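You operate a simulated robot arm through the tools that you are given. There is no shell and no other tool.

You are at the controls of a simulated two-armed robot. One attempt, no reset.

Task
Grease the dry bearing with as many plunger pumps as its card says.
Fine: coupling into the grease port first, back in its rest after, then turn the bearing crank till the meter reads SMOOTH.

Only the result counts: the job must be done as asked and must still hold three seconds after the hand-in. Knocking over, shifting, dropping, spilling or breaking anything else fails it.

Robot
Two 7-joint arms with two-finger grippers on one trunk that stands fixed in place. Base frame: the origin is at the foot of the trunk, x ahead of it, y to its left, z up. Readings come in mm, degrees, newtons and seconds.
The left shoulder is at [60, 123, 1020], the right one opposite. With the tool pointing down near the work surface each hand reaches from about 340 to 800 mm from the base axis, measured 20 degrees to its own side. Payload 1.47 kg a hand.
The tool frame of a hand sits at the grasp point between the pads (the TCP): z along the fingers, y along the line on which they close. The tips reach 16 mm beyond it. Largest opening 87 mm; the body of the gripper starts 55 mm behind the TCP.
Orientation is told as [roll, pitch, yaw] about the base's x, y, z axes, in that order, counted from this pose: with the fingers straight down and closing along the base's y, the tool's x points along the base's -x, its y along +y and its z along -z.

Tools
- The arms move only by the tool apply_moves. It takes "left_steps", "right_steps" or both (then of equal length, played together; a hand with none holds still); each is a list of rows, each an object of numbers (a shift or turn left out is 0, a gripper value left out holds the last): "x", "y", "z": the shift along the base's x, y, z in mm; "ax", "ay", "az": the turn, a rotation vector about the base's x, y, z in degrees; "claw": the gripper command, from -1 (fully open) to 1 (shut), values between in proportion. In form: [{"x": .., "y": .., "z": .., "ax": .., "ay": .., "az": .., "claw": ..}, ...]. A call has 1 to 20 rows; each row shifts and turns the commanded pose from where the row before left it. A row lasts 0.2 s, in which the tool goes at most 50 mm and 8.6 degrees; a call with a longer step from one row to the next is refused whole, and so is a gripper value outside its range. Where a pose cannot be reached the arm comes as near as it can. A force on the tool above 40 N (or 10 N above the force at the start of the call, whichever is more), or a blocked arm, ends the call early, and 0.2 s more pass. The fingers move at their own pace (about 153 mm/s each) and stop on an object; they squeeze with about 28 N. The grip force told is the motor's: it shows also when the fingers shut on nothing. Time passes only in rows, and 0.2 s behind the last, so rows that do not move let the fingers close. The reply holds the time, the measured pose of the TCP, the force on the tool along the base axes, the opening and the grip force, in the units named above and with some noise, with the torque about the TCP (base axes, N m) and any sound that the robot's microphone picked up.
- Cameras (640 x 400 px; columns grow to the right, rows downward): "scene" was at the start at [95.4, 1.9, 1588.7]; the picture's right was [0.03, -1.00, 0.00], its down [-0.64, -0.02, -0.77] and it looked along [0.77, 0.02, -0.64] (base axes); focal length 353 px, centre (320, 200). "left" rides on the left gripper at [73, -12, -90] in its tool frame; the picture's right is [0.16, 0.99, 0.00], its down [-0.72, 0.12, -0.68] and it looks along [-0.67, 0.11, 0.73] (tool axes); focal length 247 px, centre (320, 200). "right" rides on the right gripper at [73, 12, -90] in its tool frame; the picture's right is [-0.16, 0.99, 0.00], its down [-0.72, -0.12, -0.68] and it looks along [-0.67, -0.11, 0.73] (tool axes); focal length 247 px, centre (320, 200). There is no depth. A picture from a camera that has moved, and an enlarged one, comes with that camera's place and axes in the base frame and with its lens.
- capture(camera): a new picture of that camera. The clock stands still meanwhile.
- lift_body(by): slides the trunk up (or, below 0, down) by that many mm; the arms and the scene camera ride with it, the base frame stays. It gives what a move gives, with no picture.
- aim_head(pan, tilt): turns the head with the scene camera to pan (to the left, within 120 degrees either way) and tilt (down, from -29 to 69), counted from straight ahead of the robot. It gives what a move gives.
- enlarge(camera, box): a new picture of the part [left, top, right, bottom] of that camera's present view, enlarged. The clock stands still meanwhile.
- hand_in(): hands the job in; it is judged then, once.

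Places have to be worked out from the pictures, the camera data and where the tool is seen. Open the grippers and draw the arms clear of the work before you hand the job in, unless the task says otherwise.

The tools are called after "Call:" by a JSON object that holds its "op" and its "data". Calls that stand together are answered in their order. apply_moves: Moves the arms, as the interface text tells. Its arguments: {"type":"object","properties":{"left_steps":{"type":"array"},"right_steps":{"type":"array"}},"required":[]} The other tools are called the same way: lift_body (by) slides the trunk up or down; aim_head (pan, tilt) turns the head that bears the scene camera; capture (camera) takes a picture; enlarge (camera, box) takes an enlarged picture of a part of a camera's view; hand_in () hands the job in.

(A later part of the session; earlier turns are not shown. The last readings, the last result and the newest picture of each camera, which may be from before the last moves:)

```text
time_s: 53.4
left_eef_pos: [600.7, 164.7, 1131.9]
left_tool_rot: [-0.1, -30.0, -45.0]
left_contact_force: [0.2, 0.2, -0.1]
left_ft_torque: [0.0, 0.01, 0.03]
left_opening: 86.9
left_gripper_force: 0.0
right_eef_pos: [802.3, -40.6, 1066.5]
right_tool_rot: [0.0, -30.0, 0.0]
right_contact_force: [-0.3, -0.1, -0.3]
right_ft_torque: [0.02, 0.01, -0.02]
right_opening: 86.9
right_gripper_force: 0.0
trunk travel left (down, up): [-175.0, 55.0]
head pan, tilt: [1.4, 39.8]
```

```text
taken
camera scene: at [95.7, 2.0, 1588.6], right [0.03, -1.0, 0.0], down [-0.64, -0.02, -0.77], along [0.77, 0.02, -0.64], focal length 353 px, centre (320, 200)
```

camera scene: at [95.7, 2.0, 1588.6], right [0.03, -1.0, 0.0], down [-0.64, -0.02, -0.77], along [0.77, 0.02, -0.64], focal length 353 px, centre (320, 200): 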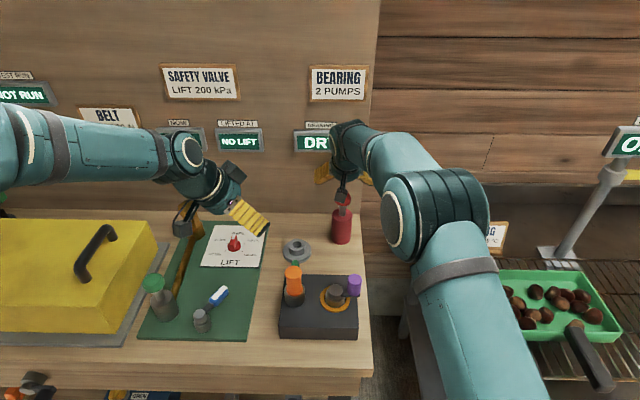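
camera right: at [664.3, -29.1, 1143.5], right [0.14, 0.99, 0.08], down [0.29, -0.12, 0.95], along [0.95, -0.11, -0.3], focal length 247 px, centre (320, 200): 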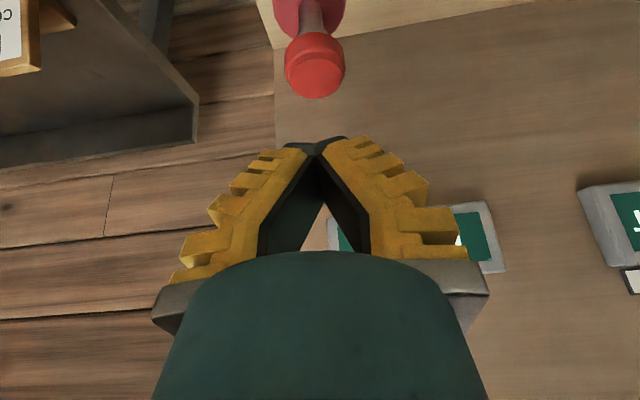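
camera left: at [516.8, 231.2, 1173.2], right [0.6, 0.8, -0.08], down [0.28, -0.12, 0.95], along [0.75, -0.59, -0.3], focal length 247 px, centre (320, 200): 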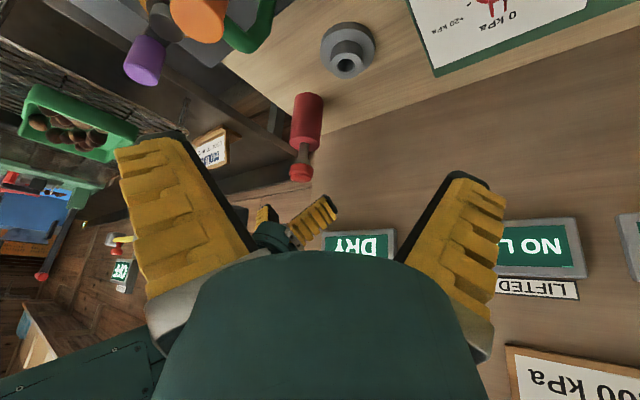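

A grease-coloured ring has appeared around the crank hub. I'll withdraw the right hand up and back with its pitch undone, and straighten the left hand for picking the coupling up again.

Call:
{"op": "apply_moves", "data": {"left_steps": [{"ax": 5.3, "ay": 5.3, "x": -5}, {"ax": 5.3, "ay": 5.3, "x": -5}, {"ax": 5.3, "ay": 5.3, "x": -5}, {"ax": 5.3, "ay": 5.3, "x": -5}, {"az": 7.5}, {"az": 7.5}, {"az": 7.5}, {"az": 7.5}, {"az": 7.5}, {"az": 7.5}, {}], "right_steps": [{"z": 30}, {"x": -25, "y": -15, "z": 5, "ay": 4.28}, {"x": -25, "y": -15, "z": 5, "ay": 4.28}, {"x": -25, "y": -15, "z": 5, "ay": 4.28}, {"x": -25, "y": -15, "z": 5, "ay": 4.29}, {"x": -25, "y": -15, "z": 5, "ay": 4.29}, {"x": -25, "y": -15, "z": 5, "ay": 4.29}, {"x": -25, "y": -15, "z": 5, "ay": 4.29}, {}, {}, {}]}}

Call:
{"op": "capture", "data": {"camera": "scene"}}

Call:
{"op": "capture", "data": {"camera": "left"}}

```text
time_s: 55.8
left_eef_pos: [580.6, 163.8, 1131.4]
left_tool_rot: [0.0, -0.1, 0.1]
left_contact_force: [0.7, 0.5, -0.3]
left_ft_torque: [0.02, 0.0, -0.04]
left_opening: 86.9
left_gripper_force: 0.0
right_eef_pos: [624.9, -143.8, 1131.4]
right_tool_rot: [0.0, 0.1, 0.0]
right_contact_force: [0.4, -0.2, 0.6]
right_ft_torque: [0.0, 0.02, 0.0]
right_opening: 87.0
right_gripper_force: 0.1
trunk travel left (down, up): [-175.0, 55.0]
head pan, tilt: [1.4, 39.8]
```

```text
taken
camera scene: at [95.6, 2.2, 1588.6], right [0.03, -1.0, 0.0], down [-0.64, -0.02, -0.77], along [0.77, 0.02, -0.64], focal length 353 px, centre (320, 200)
```

scene: 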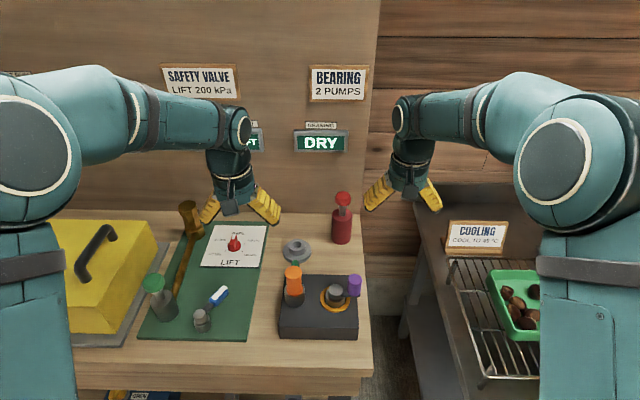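

```text
taken
camera left: at [508.9, 151.1, 1221.4], right [-0.16, 0.99, 0.0], down [0.72, 0.12, 0.68], along [0.67, 0.11, -0.73], focal length 247 px, centre (320, 200)
```

left: 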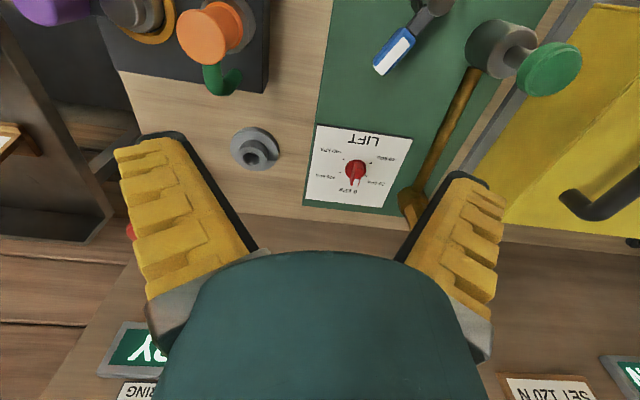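

Both hands are straight again and the pump stands as before. Moving the left hand over the coupling in the port.

Call:
{"op": "apply_moves", "data": {"left_steps": [{"x": -8, "y": -31, "z": -7}, {"x": -8, "y": -31, "z": -7}, {"x": -8, "y": -32, "z": -7}, {}, {}]}}

Call:
{"op": "capture", "data": {"camera": "left"}}

Call:
{"op": "enlarge", "data": {"camera": "left", "box": [250, 20, 390, 160]}}

```text
time_s: 57.0
left_eef_pos: [555.3, 68.0, 1111.8]
left_tool_rot: [0.0, 0.1, 0.1]
left_contact_force: [0.2, 0.6, -0.1]
left_ft_torque: [0.04, -0.02, 0.0]
left_opening: 86.9
left_gripper_force: 0.1
right_eef_pos: [624.8, -145.0, 1130.5]
right_tool_rot: [0.0, 0.0, -0.1]
right_contact_force: [-0.6, 0.3, 0.0]
right_ft_torque: [-0.01, -0.01, -0.02]
right_opening: 87.0
right_gripper_force: 0.0
trunk travel left (down, up): [-175.0, 55.0]
head pan, tilt: [1.4, 39.8]
```

```text
taken
camera left: at [483.0, 56.5, 1200.7], right [-0.16, 0.99, 0.0], down [0.72, 0.12, 0.68], along [0.67, 0.11, -0.73], focal length 247 px, centre (320, 200)
```

left: 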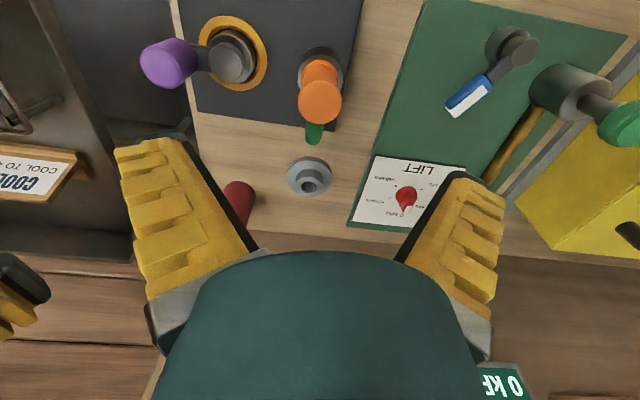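

```text
2.86 times, centred on (320, 90) of left
camera zoom: at [483.0, 56.5, 1200.7], right [-0.16, 0.99, 0.0], down [0.72, 0.12, 0.68], along [0.67, 0.11, -0.73], focal length 706 px, centre (320, 514)
```

zoom: 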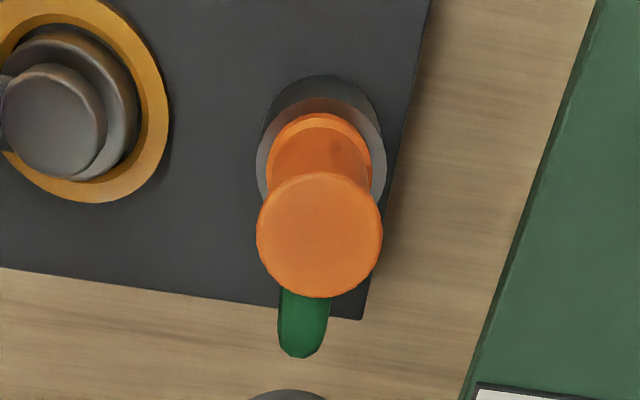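

The coupling is still seated; its top is about 2 mm ahead of the TCP. I'll nudge forward 1.5 mm, descend to the waist (z about 981) and grip.

Call:
{"op": "apply_moves", "data": {"left_steps": [{"x": 1.5, "y": 0.3, "z": -25}, {"z": -25}, {"z": -25}, {"z": -25}, {"z": -20}, {"z": -10}, {}, {"claw": 0.3}, {"claw": 1}, {"claw": 1}, {"claw": 1}]}}

Call:
{"op": "capture", "data": {"camera": "left"}}

Call:
{"op": "enlarge", "data": {"camera": "scene", "box": [280, 235, 340, 315]}}

```text
time_s: 59.4
left_eef_pos: [559.5, 69.6, 980.8]
left_tool_rot: [0.0, 0.0, 0.1]
left_contact_force: [2.0, -2.7, 8.3]
left_ft_torque: [0.05, -0.24, -0.04]
left_opening: 27.4
left_gripper_force: 28.2
right_eef_pos: [624.3, -145.4, 1131.9]
right_tool_rot: [0.0, 0.0, -0.1]
right_contact_force: [0.0, 0.4, -0.1]
right_ft_torque: [0.01, 0.0, 0.02]
right_opening: 86.9
right_gripper_force: 0.2
trunk travel left (down, up): [-175.0, 55.0]
head pan, tilt: [1.4, 39.8]
```

```text
taken
camera left: at [486.6, 58.3, 1071.0], right [-0.16, 0.99, 0.0], down [0.72, 0.12, 0.68], along [0.67, 0.11, -0.73], focal length 247 px, centre (320, 200)
```

left: 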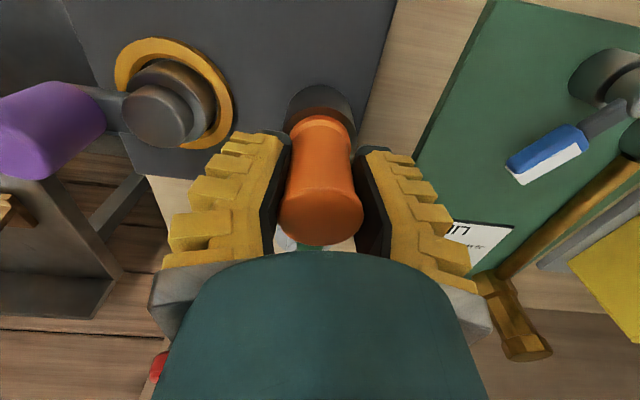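

```text
5.00 times, centred on (310, 275) of scene
camera zoom: at [95.0, 1.6, 1588.8], right [0.03, -1.0, 0.0], down [-0.64, -0.02, -0.77], along [0.77, 0.02, -0.64], focal length 1764 px, centre (370, -175)
```

zoom: 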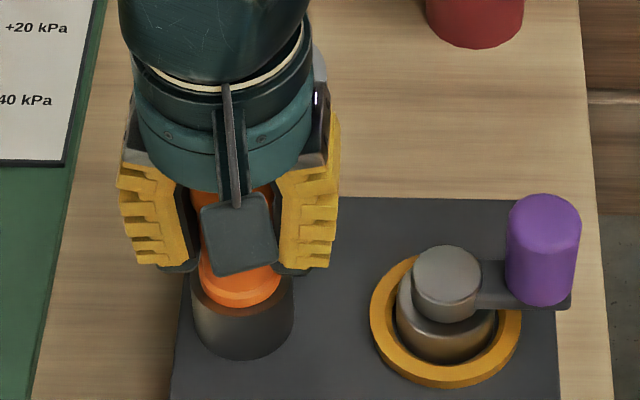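

The coupling is gripped (27.4 mm). Lifting it straight out of the port by 60 mm.

Call:
{"op": "apply_moves", "data": {"left_steps": [{"z": 5}, {"z": 10}, {"z": 15}, {"z": 15}, {"z": 15}, {}, {}]}}

Call:
{"op": "capture", "data": {"camera": "left"}}

Call:
{"op": "enlarge", "data": {"camera": "scene", "box": [240, 190, 380, 330]}}

```text
time_s: 61.0
left_eef_pos: [558.3, 70.6, 1040.1]
left_tool_rot: [0.0, 0.0, 0.0]
left_contact_force: [0.2, 0.9, -1.9]
left_ft_torque: [0.02, 0.01, -0.01]
left_opening: 24.5
left_gripper_force: 27.8
right_eef_pos: [624.2, -144.4, 1131.9]
right_tool_rot: [-0.1, 0.0, 0.0]
right_contact_force: [-0.2, -0.2, 0.6]
right_ft_torque: [0.0, 0.04, 0.02]
right_opening: 86.9
right_gripper_force: 0.1
trunk travel left (down, up): [-175.0, 55.0]
head pan, tilt: [1.4, 39.8]
```

```text
taken
camera left: at [485.3, 57.9, 1130.6], right [-0.16, 0.99, 0.0], down [0.72, 0.12, 0.68], along [0.67, 0.11, -0.73], focal length 247 px, centre (320, 200)
```

left: 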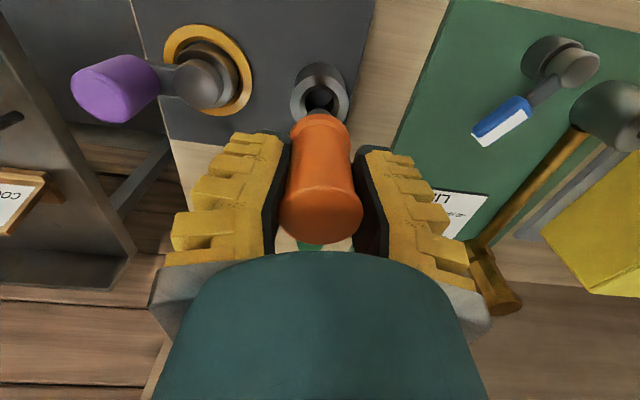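

```text
2.86 times, centred on (310, 260) of scene
camera zoom: at [95.3, 2.0, 1588.7], right [0.03, -1.0, 0.0], down [-0.64, -0.02, -0.77], along [0.77, 0.02, -0.64], focal length 1008 px, centre (349, 29)
```

zoom: 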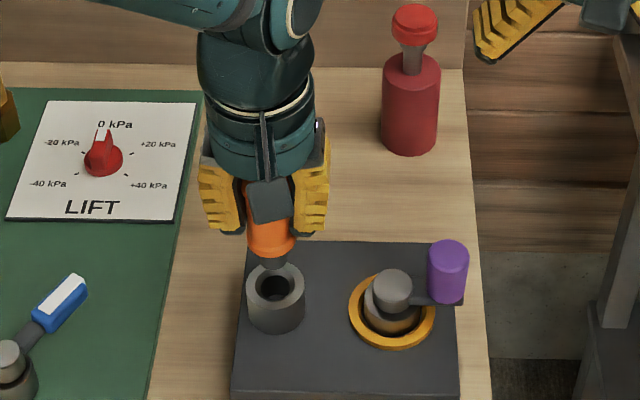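

Out of the port; the opening dropped to 24.5 mm so the pads resettled in the waist. I'll check the coupling's attitude in the hand before carrying.

Call:
{"op": "enlarge", "data": {"camera": "left", "box": [240, 50, 400, 260]}}

Call:
{"op": "enlarge", "data": {"camera": "scene", "box": [280, 220, 340, 300]}}

Call:
{"op": "capture", "data": {"camera": "right"}}

```text
1.90 times, centred on (320, 155) of left
camera zoom: at [485.3, 57.9, 1130.6], right [-0.16, 0.99, 0.0], down [0.72, 0.12, 0.68], along [0.67, 0.11, -0.73], focal length 470 px, centre (320, 286)
```

zoom: 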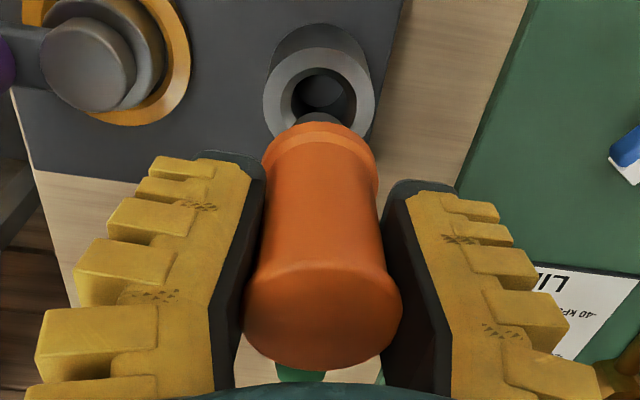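

```text
5.00 times, centred on (310, 260) of scene
camera zoom: at [95.3, 2.0, 1588.7], right [0.03, -1.0, 0.0], down [-0.64, -0.02, -0.77], along [0.77, 0.02, -0.64], focal length 1764 px, centre (370, -100)
```

zoom: 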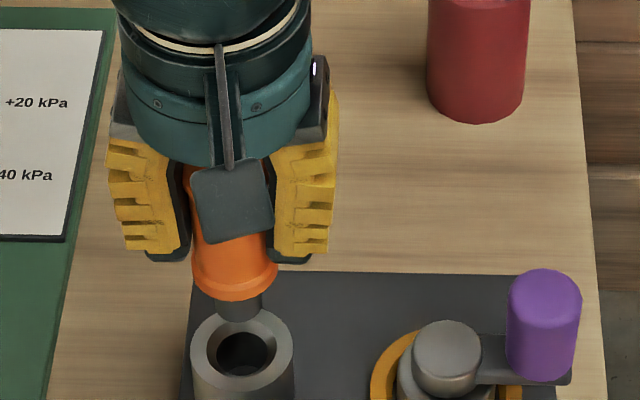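

```text
taken
camera right: at [552.1, -133.5, 1221.8], right [0.16, 0.99, 0.0], down [0.72, -0.12, 0.68], along [0.67, -0.11, -0.73], focal length 247 px, centre (320, 200)
```

right: 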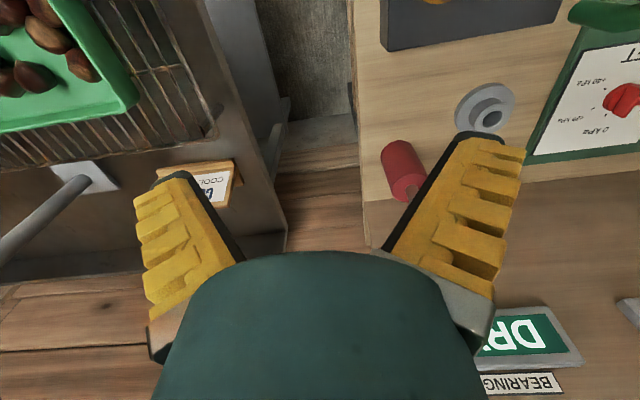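

The coupling hangs upright, perhaps 5 mm lower in the hand than before. I'll carry it level to above the rest (+178.5 x, +9.6 y).

Call:
{"op": "apply_moves", "data": {"left_steps": [{"x": 29.75, "y": 1.6}, {"x": 29.75, "y": 1.6}, {"x": 29.75, "y": 1.6}, {"x": 29.75, "y": 1.6}, {"x": 29.75, "y": 1.6}, {"x": 29.75, "y": 1.6}, {}, {}]}}

Call:
{"op": "enlarge", "data": {"camera": "left", "box": [250, 40, 390, 160]}}

Call:
{"op": "enlarge", "data": {"camera": "scene", "box": [260, 180, 340, 280]}}

```text
time_s: 62.8
left_eef_pos: [736.4, 79.5, 1041.9]
left_tool_rot: [-0.1, 0.1, 0.0]
left_contact_force: [1.0, -0.9, -2.0]
left_ft_torque: [0.06, 0.04, -0.01]
left_opening: 24.4
left_gripper_force: 28.1
right_eef_pos: [625.5, -145.0, 1131.1]
right_tool_rot: [-0.1, 0.0, 0.0]
right_contact_force: [-0.1, -0.5, 1.1]
right_ft_torque: [0.02, 0.01, 0.01]
right_opening: 87.1
right_gripper_force: 0.1
trunk travel left (down, up): [-175.0, 55.0]
head pan, tilt: [1.4, 39.8]
```

```text
3.33 times, centred on (320, 100) of left
camera zoom: at [664.3, 67.5, 1131.2], right [-0.16, 0.99, 0.0], down [0.72, 0.12, 0.68], along [0.67, 0.11, -0.73], focal length 823 px, centre (320, 533)
```

zoom: 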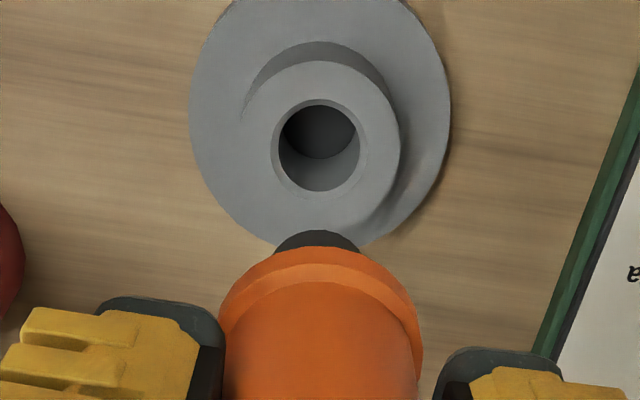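

```text
4.00 times, centred on (300, 230) of scene
camera zoom: at [96.3, 1.9, 1588.6], right [0.03, -1.0, 0.0], down [-0.64, -0.02, -0.77], along [0.77, 0.02, -0.64], focal length 1411 px, centre (400, 80)
```

zoom: 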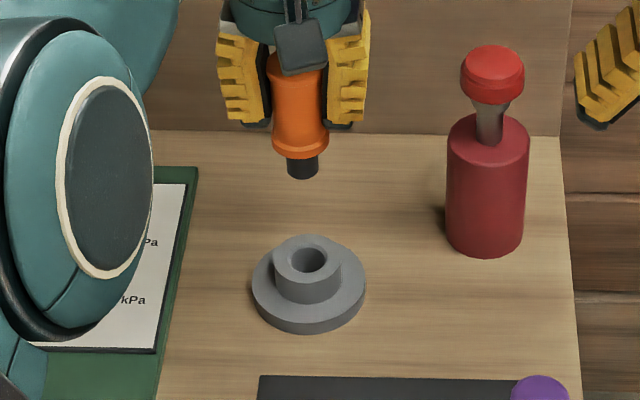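

The rest hole lines up laterally; it's about 1 mm further ahead of the nozzle. I'll correct (+1.3, +0.7) and lower 66 mm so the tip is just above the hole.

Call:
{"op": "apply_moves", "data": {"left_steps": [{"x": 1.3, "y": 0.7, "z": -16}, {"z": -20}, {"z": -20}, {"z": -10}, {}, {}]}}

Call:
{"op": "enlarge", "data": {"camera": "left", "box": [250, 40, 390, 160]}}

Call:
{"op": "enlarge", "data": {"camera": "scene", "box": [260, 180, 340, 280]}}

Call:
{"op": "enlarge", "data": {"camera": "right", "box": [400, 40, 560, 180]}}

```text
time_s: 64.2
left_eef_pos: [738.1, 80.3, 974.6]
left_tool_rot: [0.0, 0.0, 0.1]
left_contact_force: [0.5, 0.1, -2.1]
left_ft_torque: [-0.01, 0.0, 0.0]
left_opening: 24.3
left_gripper_force: 28.0
right_eef_pos: [625.6, -144.6, 1131.4]
right_tool_rot: [0.0, 0.1, 0.0]
right_contact_force: [-0.1, -0.2, -0.7]
right_ft_torque: [0.0, -0.03, -0.01]
right_opening: 87.0
right_gripper_force: 0.0
trunk travel left (down, up): [-175.0, 55.0]
head pan, tilt: [1.4, 39.8]
```

```text
3.33 times, centred on (320, 100) of left
camera zoom: at [666.0, 67.8, 1064.5], right [-0.16, 0.99, 0.0], down [0.72, 0.12, 0.68], along [0.67, 0.11, -0.73], focal length 823 px, centre (320, 533)
```

zoom: 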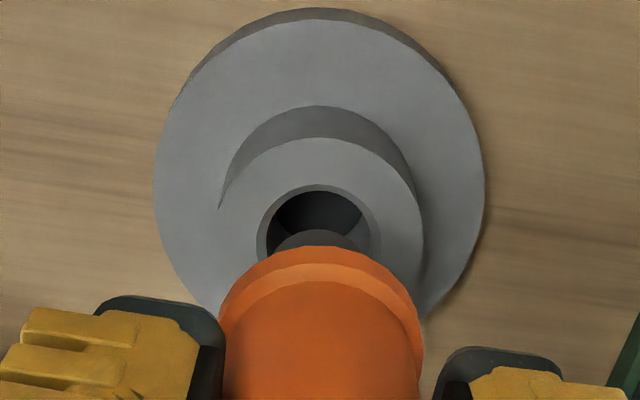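

```text
4.00 times, centred on (300, 230) of scene
camera zoom: at [95.5, 1.9, 1588.7], right [0.03, -1.0, 0.0], down [-0.64, -0.02, -0.77], along [0.77, 0.02, -0.64], focal length 1411 px, centre (400, 80)
```

zoom: 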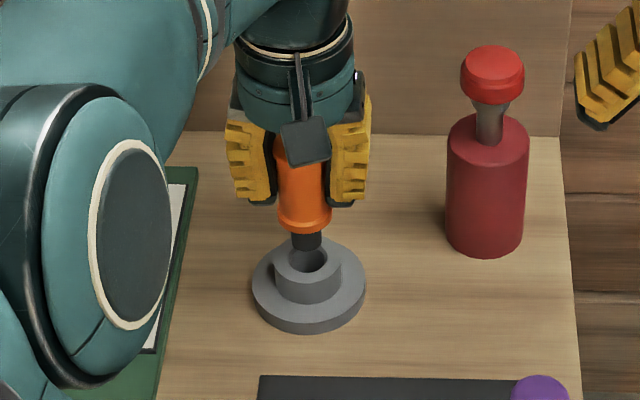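

```text
2.86 times, centred on (480, 110) of right
camera zoom: at [552.3, -133.5, 1221.7], right [0.16, 0.99, 0.0], down [0.72, -0.12, 0.68], along [0.67, -0.11, -0.73], focal length 706 px, centre (-137, 457)
```

zoom: 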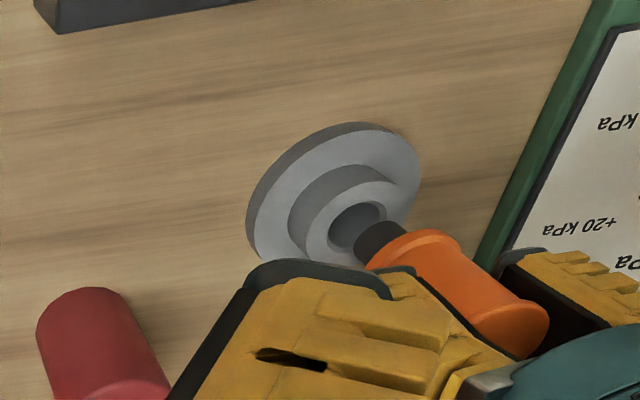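

The right camera confirms the nozzle axis points straight into the rest hole, and my displacement bookkeeping agrees to within a millimetre. Lowering slowly with force monitoring.

Call:
{"op": "apply_moves", "data": {"left_steps": [{"x": -0.4, "y": -0.3, "z": -4}, {"z": -4}, {"z": -4}, {"z": -3}, {"z": -3}, {}]}}

Call:
{"op": "enlarge", "data": {"camera": "left", "box": [250, 40, 390, 160]}}

Call:
{"op": "enlarge", "data": {"camera": "scene", "box": [260, 180, 340, 280]}}

Call:
{"op": "enlarge", "data": {"camera": "right", "box": [400, 40, 560, 180]}}

```text
time_s: 65.6
left_eef_pos: [737.8, 79.2, 957.0]
left_tool_rot: [-0.1, 0.1, 0.0]
left_contact_force: [0.0, 0.4, -1.0]
left_ft_torque: [0.01, -0.02, -0.01]
left_opening: 24.3
left_gripper_force: 28.3
right_eef_pos: [625.1, -144.5, 1131.9]
right_tool_rot: [0.0, 0.0, -0.1]
right_contact_force: [0.4, -0.6, 0.3]
right_ft_torque: [0.02, 0.0, 0.02]
right_opening: 87.1
right_gripper_force: 0.1
trunk travel left (down, up): [-175.0, 55.0]
head pan, tilt: [1.4, 39.8]
```

```text
3.33 times, centred on (320, 100) of left
camera zoom: at [665.7, 67.4, 1046.5], right [-0.16, 0.99, 0.0], down [0.72, 0.12, 0.68], along [0.67, 0.11, -0.73], focal length 823 px, centre (320, 533)
```

zoom: 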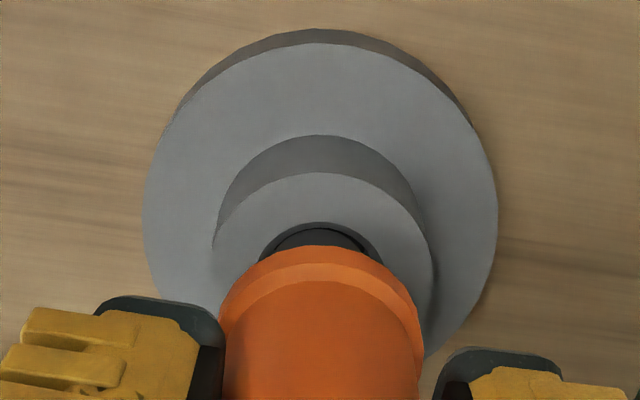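

```text
4.00 times, centred on (300, 230) of scene
camera zoom: at [95.5, 1.9, 1588.7], right [0.03, -1.0, 0.0], down [-0.64, -0.02, -0.77], along [0.77, 0.02, -0.64], focal length 1411 px, centre (400, 80)
```

zoom: 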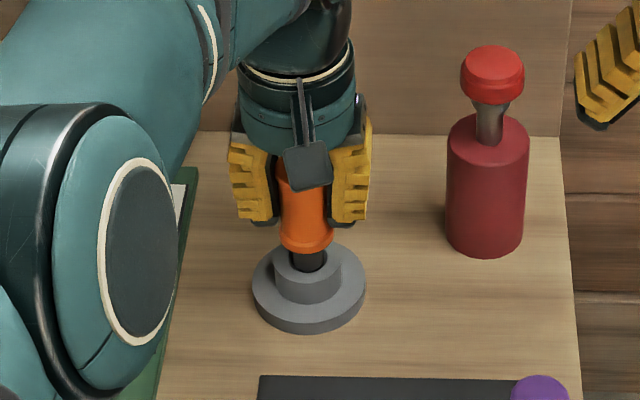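

```text
2.86 times, centred on (480, 110) of right
camera zoom: at [552.3, -133.5, 1221.7], right [0.16, 0.99, 0.0], down [0.72, -0.12, 0.68], along [0.67, -0.11, -0.73], focal length 706 px, centre (-137, 457)
```

zoom: 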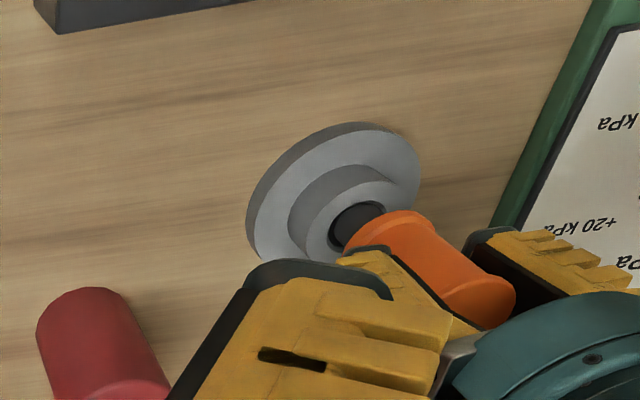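

The nozzle is entering the rest hole freely, well centred. Continuing down in small steps.

Call:
{"op": "apply_moves", "data": {"left_steps": [{"z": -3}, {"z": -3}, {"z": -3}, {"z": -3}, {}]}}

Call:
{"op": "enlarge", "data": {"camera": "left", "box": [250, 40, 390, 160]}}

Call:
{"op": "enlarge", "data": {"camera": "right", "box": [400, 40, 560, 180]}}

```text
time_s: 66.8
left_eef_pos: [738.3, 78.9, 943.3]
left_tool_rot: [0.0, 0.0, 0.0]
left_contact_force: [9.6, 0.2, -0.1]
left_ft_torque: [0.01, -0.61, 0.06]
left_opening: 24.9
left_gripper_force: 28.1
right_eef_pos: [625.9, -144.1, 1131.8]
right_tool_rot: [0.0, 0.1, 0.0]
right_contact_force: [-0.3, 0.0, 0.2]
right_ft_torque: [-0.01, -0.04, 0.0]
right_opening: 87.0
right_gripper_force: 0.1
trunk travel left (down, up): [-175.0, 55.0]
head pan, tilt: [1.4, 39.8]
```

```text
3.33 times, centred on (320, 100) of left
camera zoom: at [666.1, 67.5, 1033.8], right [-0.16, 0.99, 0.0], down [0.72, 0.12, 0.68], along [0.67, 0.11, -0.73], focal length 823 px, centre (320, 533)
```

zoom: 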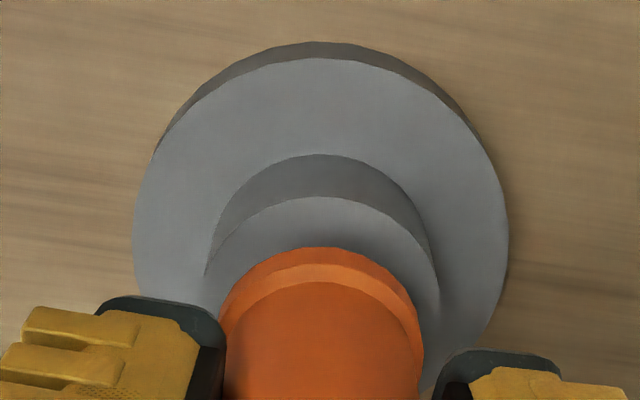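

```text
2.86 times, centred on (480, 110) of right
camera zoom: at [553.0, -133.5, 1221.4], right [0.16, 0.99, 0.0], down [0.72, -0.12, 0.68], along [0.67, -0.11, -0.73], focal length 706 px, centre (-137, 457)
```

zoom: 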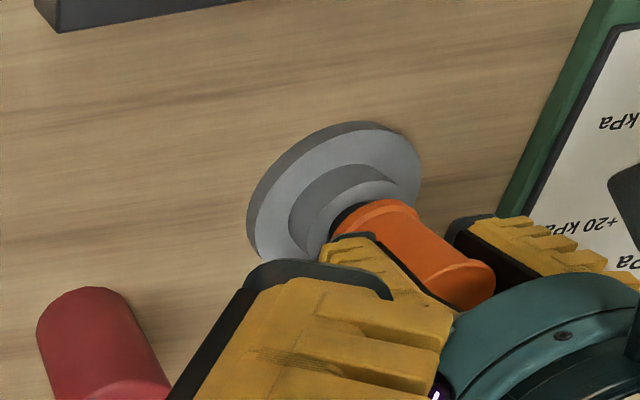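

A +9.6 N x-force says the nozzle rubs the near wall of the hole, so the hand needs to go slightly forward. I'll shift +1.3 mm in x and re-read.

Call:
{"op": "apply_moves", "data": {"left_steps": [{"x": 0.7}, {"x": 0.6}, {}]}}

```text
time_s: 67.6
left_eef_pos: [739.5, 79.7, 943.3]
left_tool_rot: [0.0, 0.1, -0.1]
left_contact_force: [3.5, -0.5, -1.9]
left_ft_torque: [-0.1, -0.18, 0.01]
left_opening: 24.7
left_gripper_force: 27.9
right_eef_pos: [626.0, -144.4, 1131.7]
right_tool_rot: [0.0, -0.1, 0.1]
right_contact_force: [-1.1, 0.9, 0.9]
right_ft_torque: [-0.03, 0.03, -0.01]
right_opening: 87.0
right_gripper_force: 0.1
trunk travel left (down, up): [-175.0, 55.0]
head pan, tilt: [1.4, 39.8]
```

The side force fell to 3.5 N. A little more forward, then continue lowering.

Call:
{"op": "apply_moves", "data": {"left_steps": [{"x": 0.8}, {"z": -2}, {"z": -2}, {"z": -2}, {}]}}

Call:
{"op": "enlarge", "data": {"camera": "right", "box": [400, 40, 560, 180]}}

Call:
{"op": "enlarge", "data": {"camera": "scene", "box": [260, 180, 340, 280]}}

```text
time_s: 68.8
left_eef_pos: [739.7, 79.9, 938.6]
left_tool_rot: [0.0, 0.0, 0.0]
left_contact_force: [0.2, -0.1, -1.4]
left_ft_torque: [-0.03, -0.01, 0.02]
left_opening: 24.0
left_gripper_force: 27.9
right_eef_pos: [624.9, -144.1, 1131.2]
right_tool_rot: [0.0, 0.0, 0.0]
right_contact_force: [-0.4, -1.3, -0.8]
right_ft_torque: [0.03, -0.04, 0.0]
right_opening: 86.9
right_gripper_force: 0.1
trunk travel left (down, up): [-175.0, 55.0]
head pan, tilt: [1.4, 39.8]
```

```text
2.86 times, centred on (480, 110) of right
camera zoom: at [552.3, -133.5, 1221.7], right [0.16, 0.99, 0.0], down [0.72, -0.12, 0.68], along [0.67, -0.11, -0.73], focal length 706 px, centre (-137, 457)
```

zoom: 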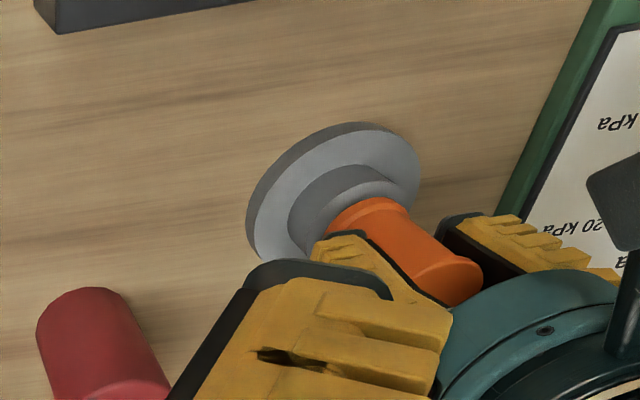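

```text
4.00 times, centred on (300, 230) of scene
camera zoom: at [95.6, 2.0, 1588.7], right [0.03, -1.0, 0.0], down [-0.64, -0.02, -0.77], along [0.77, 0.02, -0.64], focal length 1411 px, centre (400, 80)
```

zoom: 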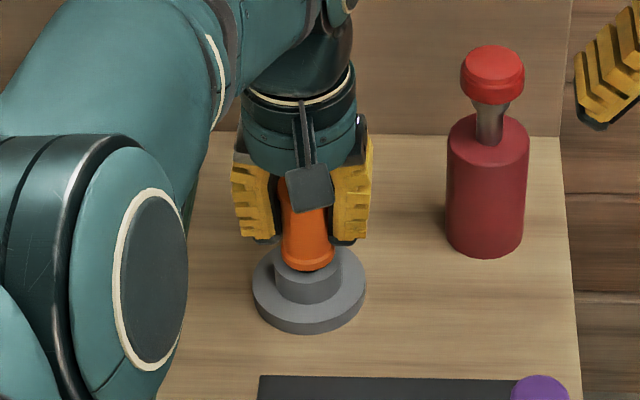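

Side force is gone and the flange is almost on the collar. A few more small steps until it seats.

Call:
{"op": "apply_moves", "data": {"left_steps": [{"z": -1.5}, {"z": -1.5}, {"z": -1.5}, {}]}}

Call:
{"op": "enlarge", "data": {"camera": "right", "box": [400, 40, 560, 180]}}

```text
time_s: 69.8
left_eef_pos: [740.4, 80.4, 933.8]
left_tool_rot: [0.0, 0.1, 0.1]
left_contact_force: [-0.4, 0.6, -0.9]
left_ft_torque: [-0.01, 0.0, -0.01]
left_opening: 24.0
left_gripper_force: 28.2
right_eef_pos: [625.8, -144.9, 1132.1]
right_tool_rot: [0.1, 0.1, 0.1]
right_contact_force: [0.7, 0.0, -0.2]
right_ft_torque: [0.01, -0.01, 0.01]
right_opening: 87.1
right_gripper_force: 0.0
trunk travel left (down, up): [-175.0, 55.0]
head pan, tilt: [1.4, 39.8]
```

```text
2.86 times, centred on (480, 110) of right
camera zoom: at [552.3, -133.5, 1221.7], right [0.16, 0.99, 0.0], down [0.72, -0.12, 0.68], along [0.67, -0.11, -0.73], focal length 706 px, centre (-137, 457)
```

zoom: 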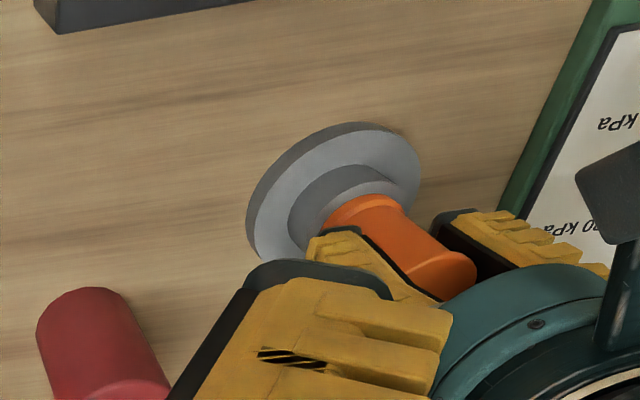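

Still no vertical reaction; continuing down a few more millimetres.

Call:
{"op": "apply_moves", "data": {"left_steps": [{"z": -1}, {"z": -1}, {"z": -1}, {"z": -1}, {}]}}

Call:
{"op": "enlarge", "data": {"camera": "right", "box": [400, 40, 560, 180]}}

Call:
{"op": "enlarge", "data": {"camera": "scene", "box": [260, 180, 340, 280]}}

```text
time_s: 71.0
left_eef_pos: [740.5, 79.7, 932.6]
left_tool_rot: [-0.1, -0.2, -0.1]
left_contact_force: [1.9, 0.7, 11.2]
left_ft_torque: [0.06, -0.29, 0.03]
left_opening: 24.2
left_gripper_force: 27.8
right_eef_pos: [623.1, -143.9, 1130.7]
right_tool_rot: [0.0, 0.0, 0.0]
right_contact_force: [0.0, 0.6, 0.0]
right_ft_torque: [-0.04, 0.03, 0.02]
right_opening: 87.1
right_gripper_force: 0.0
trunk travel left (down, up): [-175.0, 55.0]
head pan, tilt: [1.4, 39.8]
```

```text
2.86 times, centred on (480, 110) of right
camera zoom: at [551.4, -133.6, 1222.2], right [0.16, 0.99, 0.0], down [0.72, -0.12, 0.68], along [0.67, -0.11, -0.73], focal length 706 px, centre (-137, 457)
```

zoom: 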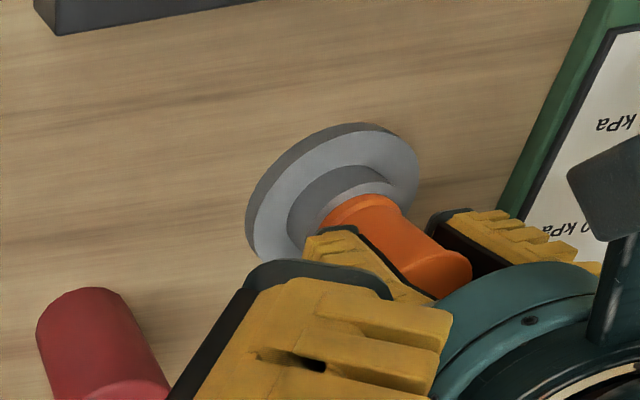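

```text
4.00 times, centred on (300, 230) of scene
camera zoom: at [94.4, 1.8, 1588.8], right [0.03, -1.0, 0.0], down [-0.64, -0.02, -0.77], along [0.77, 0.02, -0.64], focal length 1411 px, centre (400, 80)
```

zoom: 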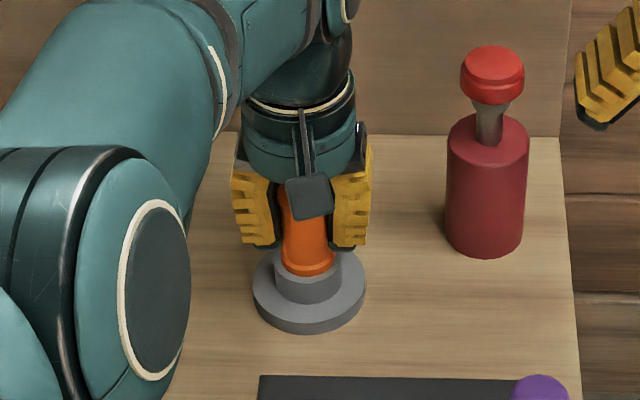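

Seated: 11 N upward, and the flange sits at the same image height as at the start. Opening the fingers, rising straight up and checking.

Call:
{"op": "apply_moves", "data": {"left_steps": [{"claw": 0.2}, {"claw": -1}, {"claw": -1}, {"claw": -1}, {"z": 20}, {"z": 30}, {"z": 40}, {"z": 40}, {}]}}

Call:
{"op": "capture", "data": {"camera": "left"}}

Call:
{"op": "enlarge", "data": {"camera": "scene", "box": [250, 170, 390, 350]}}

```text
time_s: 73.0
left_eef_pos: [740.7, 79.9, 1060.6]
left_tool_rot: [-0.1, 0.0, 0.0]
left_contact_force: [-0.6, 0.2, -1.0]
left_ft_torque: [-0.01, -0.03, -0.01]
left_opening: 87.0
left_gripper_force: 0.0
right_eef_pos: [624.8, -144.7, 1130.8]
right_tool_rot: [0.0, 0.0, 0.0]
right_contact_force: [-0.1, 0.5, -0.2]
right_ft_torque: [-0.04, 0.02, 0.01]
right_opening: 87.0
right_gripper_force: 0.0
trunk travel left (down, up): [-175.0, 55.0]
head pan, tilt: [1.4, 39.8]
```

```text
taken
camera left: at [667.4, 67.1, 1150.5], right [-0.16, 0.99, 0.0], down [0.72, 0.12, 0.68], along [0.67, 0.11, -0.73], focal length 247 px, centre (320, 200)
```

left: 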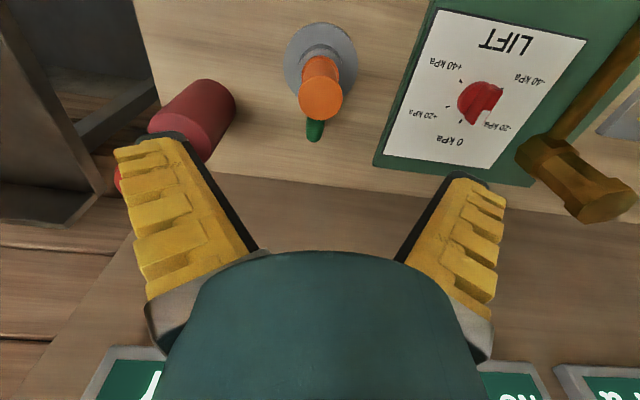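

```text
2.22 times, centred on (320, 260) of scene
camera zoom: at [95.8, 2.0, 1588.6], right [0.03, -1.0, 0.0], down [-0.64, -0.02, -0.77], along [0.77, 0.02, -0.64], focal length 784 px, centre (320, 67)
```

zoom: 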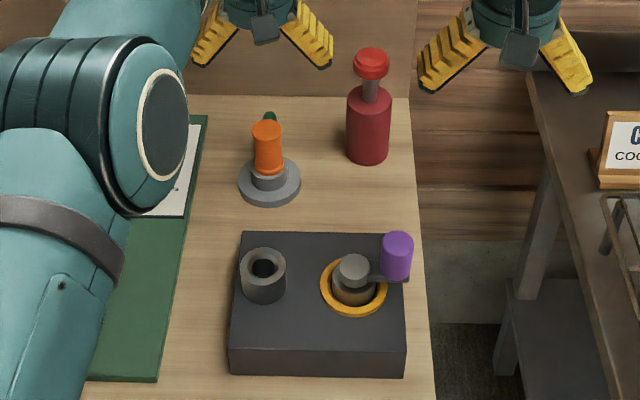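

The coupling is back in its rest exactly as at the start. Now the crank: I'll retreat the left hand to the left and bring the open right hand above the purple handle for a good look.

Call:
{"op": "apply_moves", "data": {"left_steps": [{"z": 30}, {"z": 30}, {"x": -25, "y": 15}, {"x": -25, "y": 15}, {"x": -25, "y": 15}, {"x": -25, "y": 20}, {"x": -25, "y": 20}, {"x": -25, "y": 20}, {"x": -25, "y": 20}, {}], "right_steps": [{}, {}, {"x": -12, "y": 14, "z": -4}, {"x": -12, "y": 14, "z": -4}, {"x": -12, "y": 14, "z": -4}, {"x": -12, "y": 14, "z": -4}, {"x": -12, "y": 14, "z": -4}, {"y": 14, "z": -4}, {}, {}]}}

Call:
{"op": "capture", "data": {"camera": "right"}}

Call:
{"op": "capture", "data": {"camera": "scene"}}

```text
time_s: 75.2
left_eef_pos: [565.2, 204.8, 1119.5]
left_tool_rot: [0.0, 0.0, 0.0]
left_contact_force: [0.3, -0.8, 0.2]
left_ft_torque: [0.01, 0.0, 0.0]
left_opening: 87.1
left_gripper_force: 0.0
right_eef_pos: [567.0, -60.8, 1107.0]
right_tool_rot: [-0.1, 0.1, 0.0]
right_contact_force: [0.3, 0.9, 0.2]
right_ft_torque: [0.01, 0.01, -0.01]
right_opening: 87.2
right_gripper_force: 0.1
trunk travel left (down, up): [-175.0, 55.0]
head pan, tilt: [1.4, 39.8]
```

```text
taken
camera right: at [493.3, -49.8, 1196.7], right [0.16, 0.99, 0.0], down [0.72, -0.12, 0.68], along [0.67, -0.11, -0.73], focal length 247 px, centre (320, 200)
```

right: 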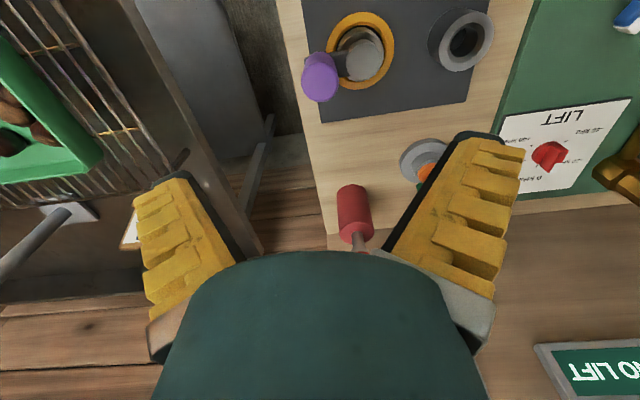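

```text
taken
camera scene: at [96.2, 1.8, 1588.6], right [0.03, -1.0, 0.0], down [-0.64, -0.02, -0.77], along [0.77, 0.02, -0.64], focal length 353 px, centre (320, 200)
```

scene: 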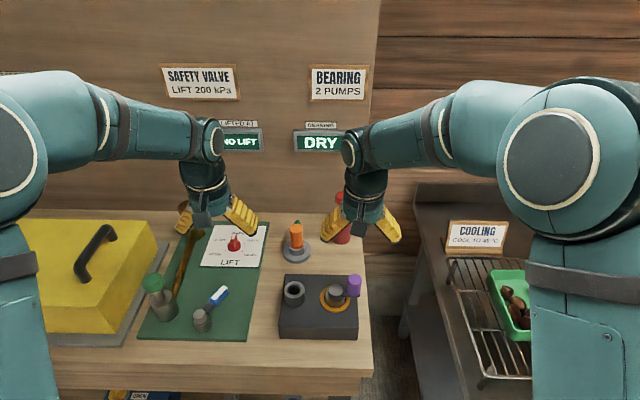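

Zooming in on the crank from the right camera and from the scene camera to locate hub and handle precisely.

Call:
{"op": "enlarge", "data": {"camera": "right", "box": [280, 0, 420, 120]}}

Call:
{"op": "enlarge", "data": {"camera": "scene", "box": [300, 260, 380, 330]}}

Call:
{"op": "enlarge", "data": {"camera": "left", "box": [0, 0, 200, 160]}}

```text
3.33 times, centred on (350, 60) of right
camera zoom: at [493.3, -49.8, 1196.7], right [0.16, 0.99, 0.0], down [0.72, -0.12, 0.68], along [0.67, -0.11, -0.73], focal length 823 px, centre (220, 667)
```

zoom: 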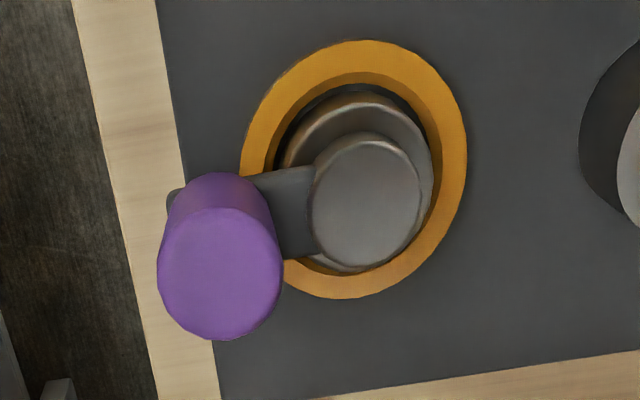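

```text
5.71 times, centred on (340, 295) of scene
camera zoom: at [96.2, 1.8, 1588.6], right [0.03, -1.0, 0.0], down [-0.64, -0.02, -0.77], along [0.77, 0.02, -0.64], focal length 2016 px, centre (206, -343)
```

zoom: 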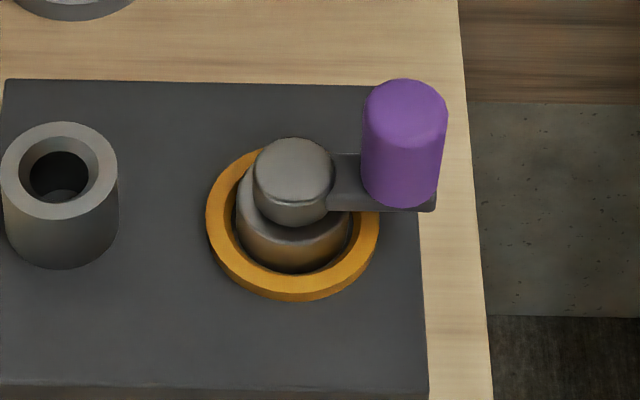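

```text
2.50 times, centred on (100, 80) of left
camera zoom: at [493.1, 191.9, 1209.3], right [-0.16, 0.99, 0.0], down [0.72, 0.12, 0.68], along [0.67, 0.11, -0.73], focal length 617 px, centre (870, 500)
```

zoom: 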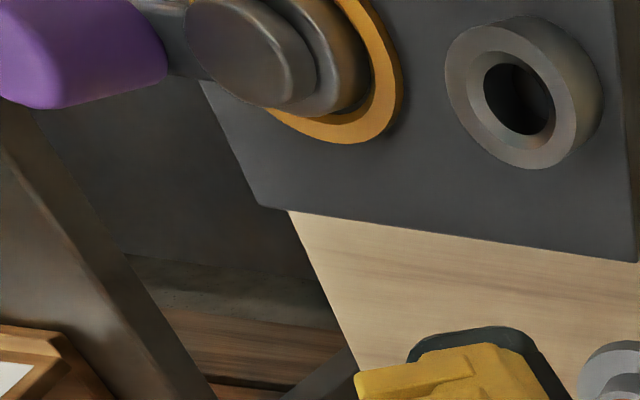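

Consistent fits put the hub at about (557.5, -20.5, top 953) and the handle at (556.3, -60, top about 993), radius close to 40 mm. I'll lower the open right hand to just above the handle and check alignment.

Call:
{"op": "apply_moves", "data": {"right_steps": [{"x": -5, "y": 0.5, "z": -25}, {"x": -5, "y": 0.5, "z": -25}, {"z": -25}, {}, {}]}}

Call:
{"op": "enlarge", "data": {"camera": "right", "box": [240, 20, 400, 160]}}

Call:
{"op": "enlarge", "data": {"camera": "scene", "box": [300, 230, 390, 330]}}

```text
time_s: 76.4
left_eef_pos: [565.7, 205.0, 1120.6]
left_tool_rot: [0.0, 0.0, 0.0]
left_contact_force: [0.3, -0.5, -0.4]
left_ft_torque: [0.0, 0.01, -0.05]
left_opening: 87.3
left_gripper_force: 0.1
right_eef_pos: [555.4, -60.5, 1032.2]
right_tool_rot: [0.0, 0.0, 0.0]
right_contact_force: [-0.2, 0.5, 0.4]
right_ft_torque: [0.0, -0.02, 0.01]
right_opening: 87.2
right_gripper_force: 0.2
trunk travel left (down, up): [-175.0, 55.0]
head pan, tilt: [1.4, 39.8]
```

```text
2.86 times, centred on (320, 90) of right
camera zoom: at [482.6, -49.3, 1123.7], right [0.16, 0.99, 0.0], down [0.72, -0.12, 0.68], along [0.67, -0.11, -0.73], focal length 706 px, centre (320, 514)
```

zoom: 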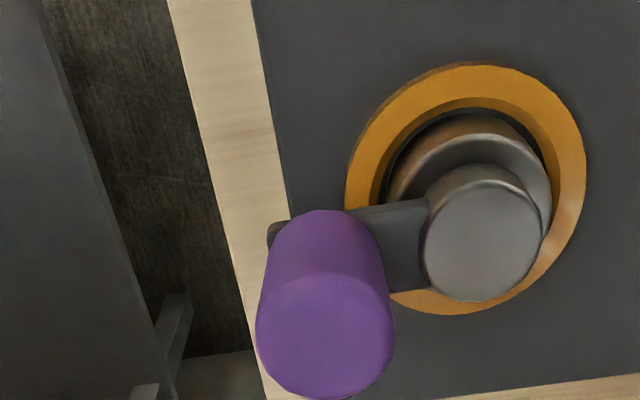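

```text
4.00 times, centred on (345, 280) of scene
camera zoom: at [95.8, 2.0, 1588.6], right [0.03, -1.0, 0.0], down [-0.64, -0.02, -0.77], along [0.77, 0.02, -0.64], focal length 1411 px, centre (220, -120)
```

zoom: 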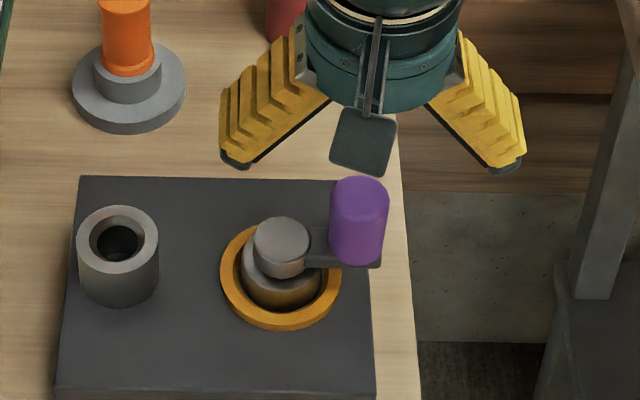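

The handle sits centred in y under the hand (y about -60.5) and within a few mm in x. Lowering to put the pads around it (TCP z about 980), then gripping.

Call:
{"op": "apply_moves", "data": {"right_steps": [{"z": -20}, {"z": -18}, {"z": -14}, {}, {}]}}

Call:
{"op": "enlarge", "data": {"camera": "right", "box": [220, 60, 420, 240]}}

Call:
{"op": "enlarge", "data": {"camera": "scene", "box": [300, 230, 390, 330]}}

Call:
{"op": "capture", "data": {"camera": "left"}}

```text
time_s: 77.6
left_eef_pos: [565.7, 204.5, 1120.0]
left_tool_rot: [0.0, 0.0, 0.0]
left_contact_force: [0.8, -0.3, -0.4]
left_ft_torque: [0.0, -0.01, 0.01]
left_opening: 86.8
left_gripper_force: 0.0
right_eef_pos: [556.2, -59.5, 979.3]
right_tool_rot: [0.0, 0.0, 0.0]
right_contact_force: [-0.2, -0.5, 0.3]
right_ft_torque: [0.0, -0.02, -0.01]
right_opening: 87.0
right_gripper_force: 0.0
trunk travel left (down, up): [-175.0, 55.0]
head pan, tilt: [1.4, 39.8]
```

```text
2.22 times, centred on (320, 150) of right
camera zoom: at [483.9, -49.1, 1070.2], right [0.16, 0.99, 0.0], down [0.72, -0.12, 0.68], along [0.67, -0.11, -0.73], focal length 549 px, centre (320, 311)
```

zoom: 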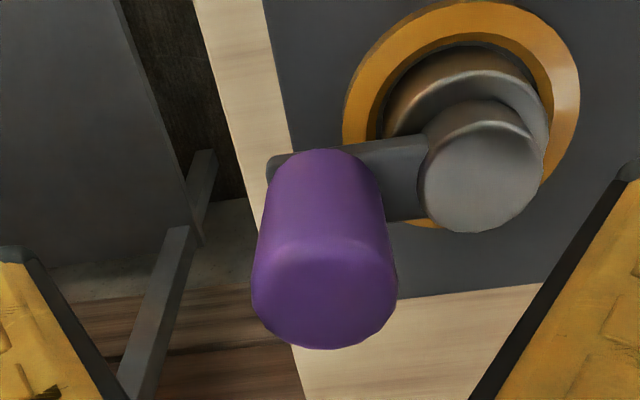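

```text
4.00 times, centred on (345, 280) of scene
camera zoom: at [95.6, 2.0, 1588.7], right [0.03, -1.0, 0.0], down [-0.64, -0.02, -0.77], along [0.77, 0.02, -0.64], focal length 1411 px, centre (220, -120)
```

zoom: 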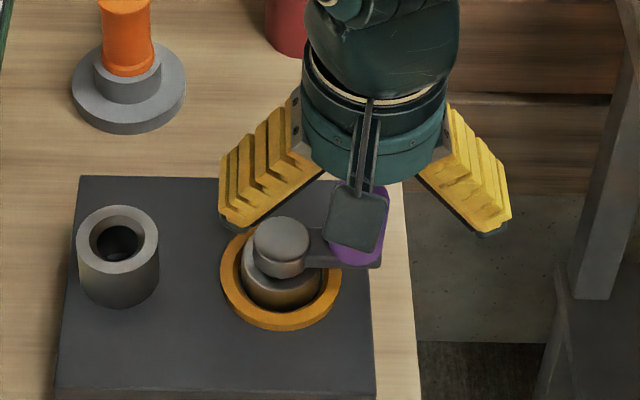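

```text
taken
camera left: at [492.9, 191.8, 1209.6], right [-0.16, 0.99, 0.0], down [0.72, 0.12, 0.68], along [0.67, 0.11, -0.73], focal length 247 px, centre (320, 200)
```

left: 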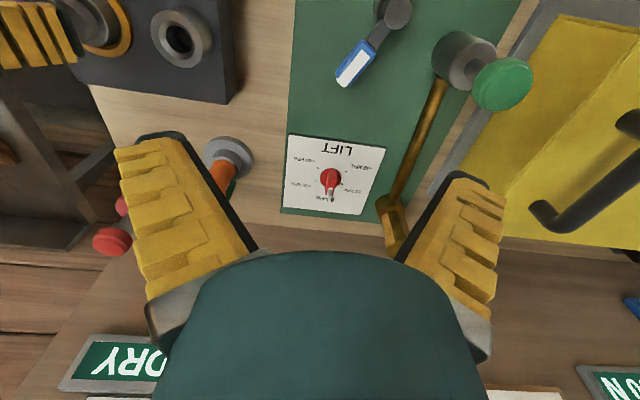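

The handle's top is at about z 985, roughly +2 mm in x and -1 mm in y from the TCP. Small correction, 4 mm lower (tips stay above the hub), then grip.

Call:
{"op": "apply_moves", "data": {"right_steps": [{"x": 1.5, "y": -0.8, "z": -4}, {}, {"claw": 0.1}, {"claw": 0.3}, {"claw": 0.3}, {}]}}

Call:
{"op": "enlarge", "data": {"camera": "right", "box": [220, 60, 420, 240]}}

```text
time_s: 79.0
left_eef_pos: [565.2, 202.4, 1119.8]
left_tool_rot: [0.0, 0.1, 0.0]
left_contact_force: [-0.5, -0.5, 1.3]
left_ft_torque: [-0.01, 0.03, 0.03]
left_opening: 87.1
left_gripper_force: 0.1
right_eef_pos: [557.7, -61.3, 976.0]
right_tool_rot: [0.1, 0.1, 0.1]
right_contact_force: [-0.4, -0.5, -1.5]
right_ft_torque: [0.06, -0.02, -0.02]
right_opening: 36.8
right_gripper_force: 4.7
trunk travel left (down, up): [-175.0, 55.0]
head pan, tilt: [1.4, 39.8]
```

```text
2.22 times, centred on (320, 150) of right
camera zoom: at [485.1, -50.2, 1066.8], right [0.16, 0.99, 0.0], down [0.72, -0.12, 0.68], along [0.67, -0.11, -0.73], focal length 549 px, centre (320, 311)
```

zoom: 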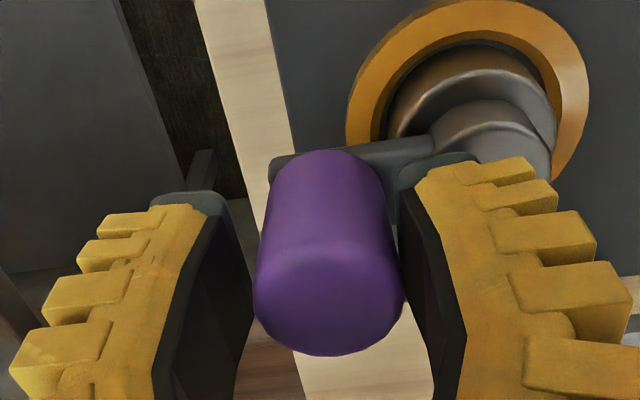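

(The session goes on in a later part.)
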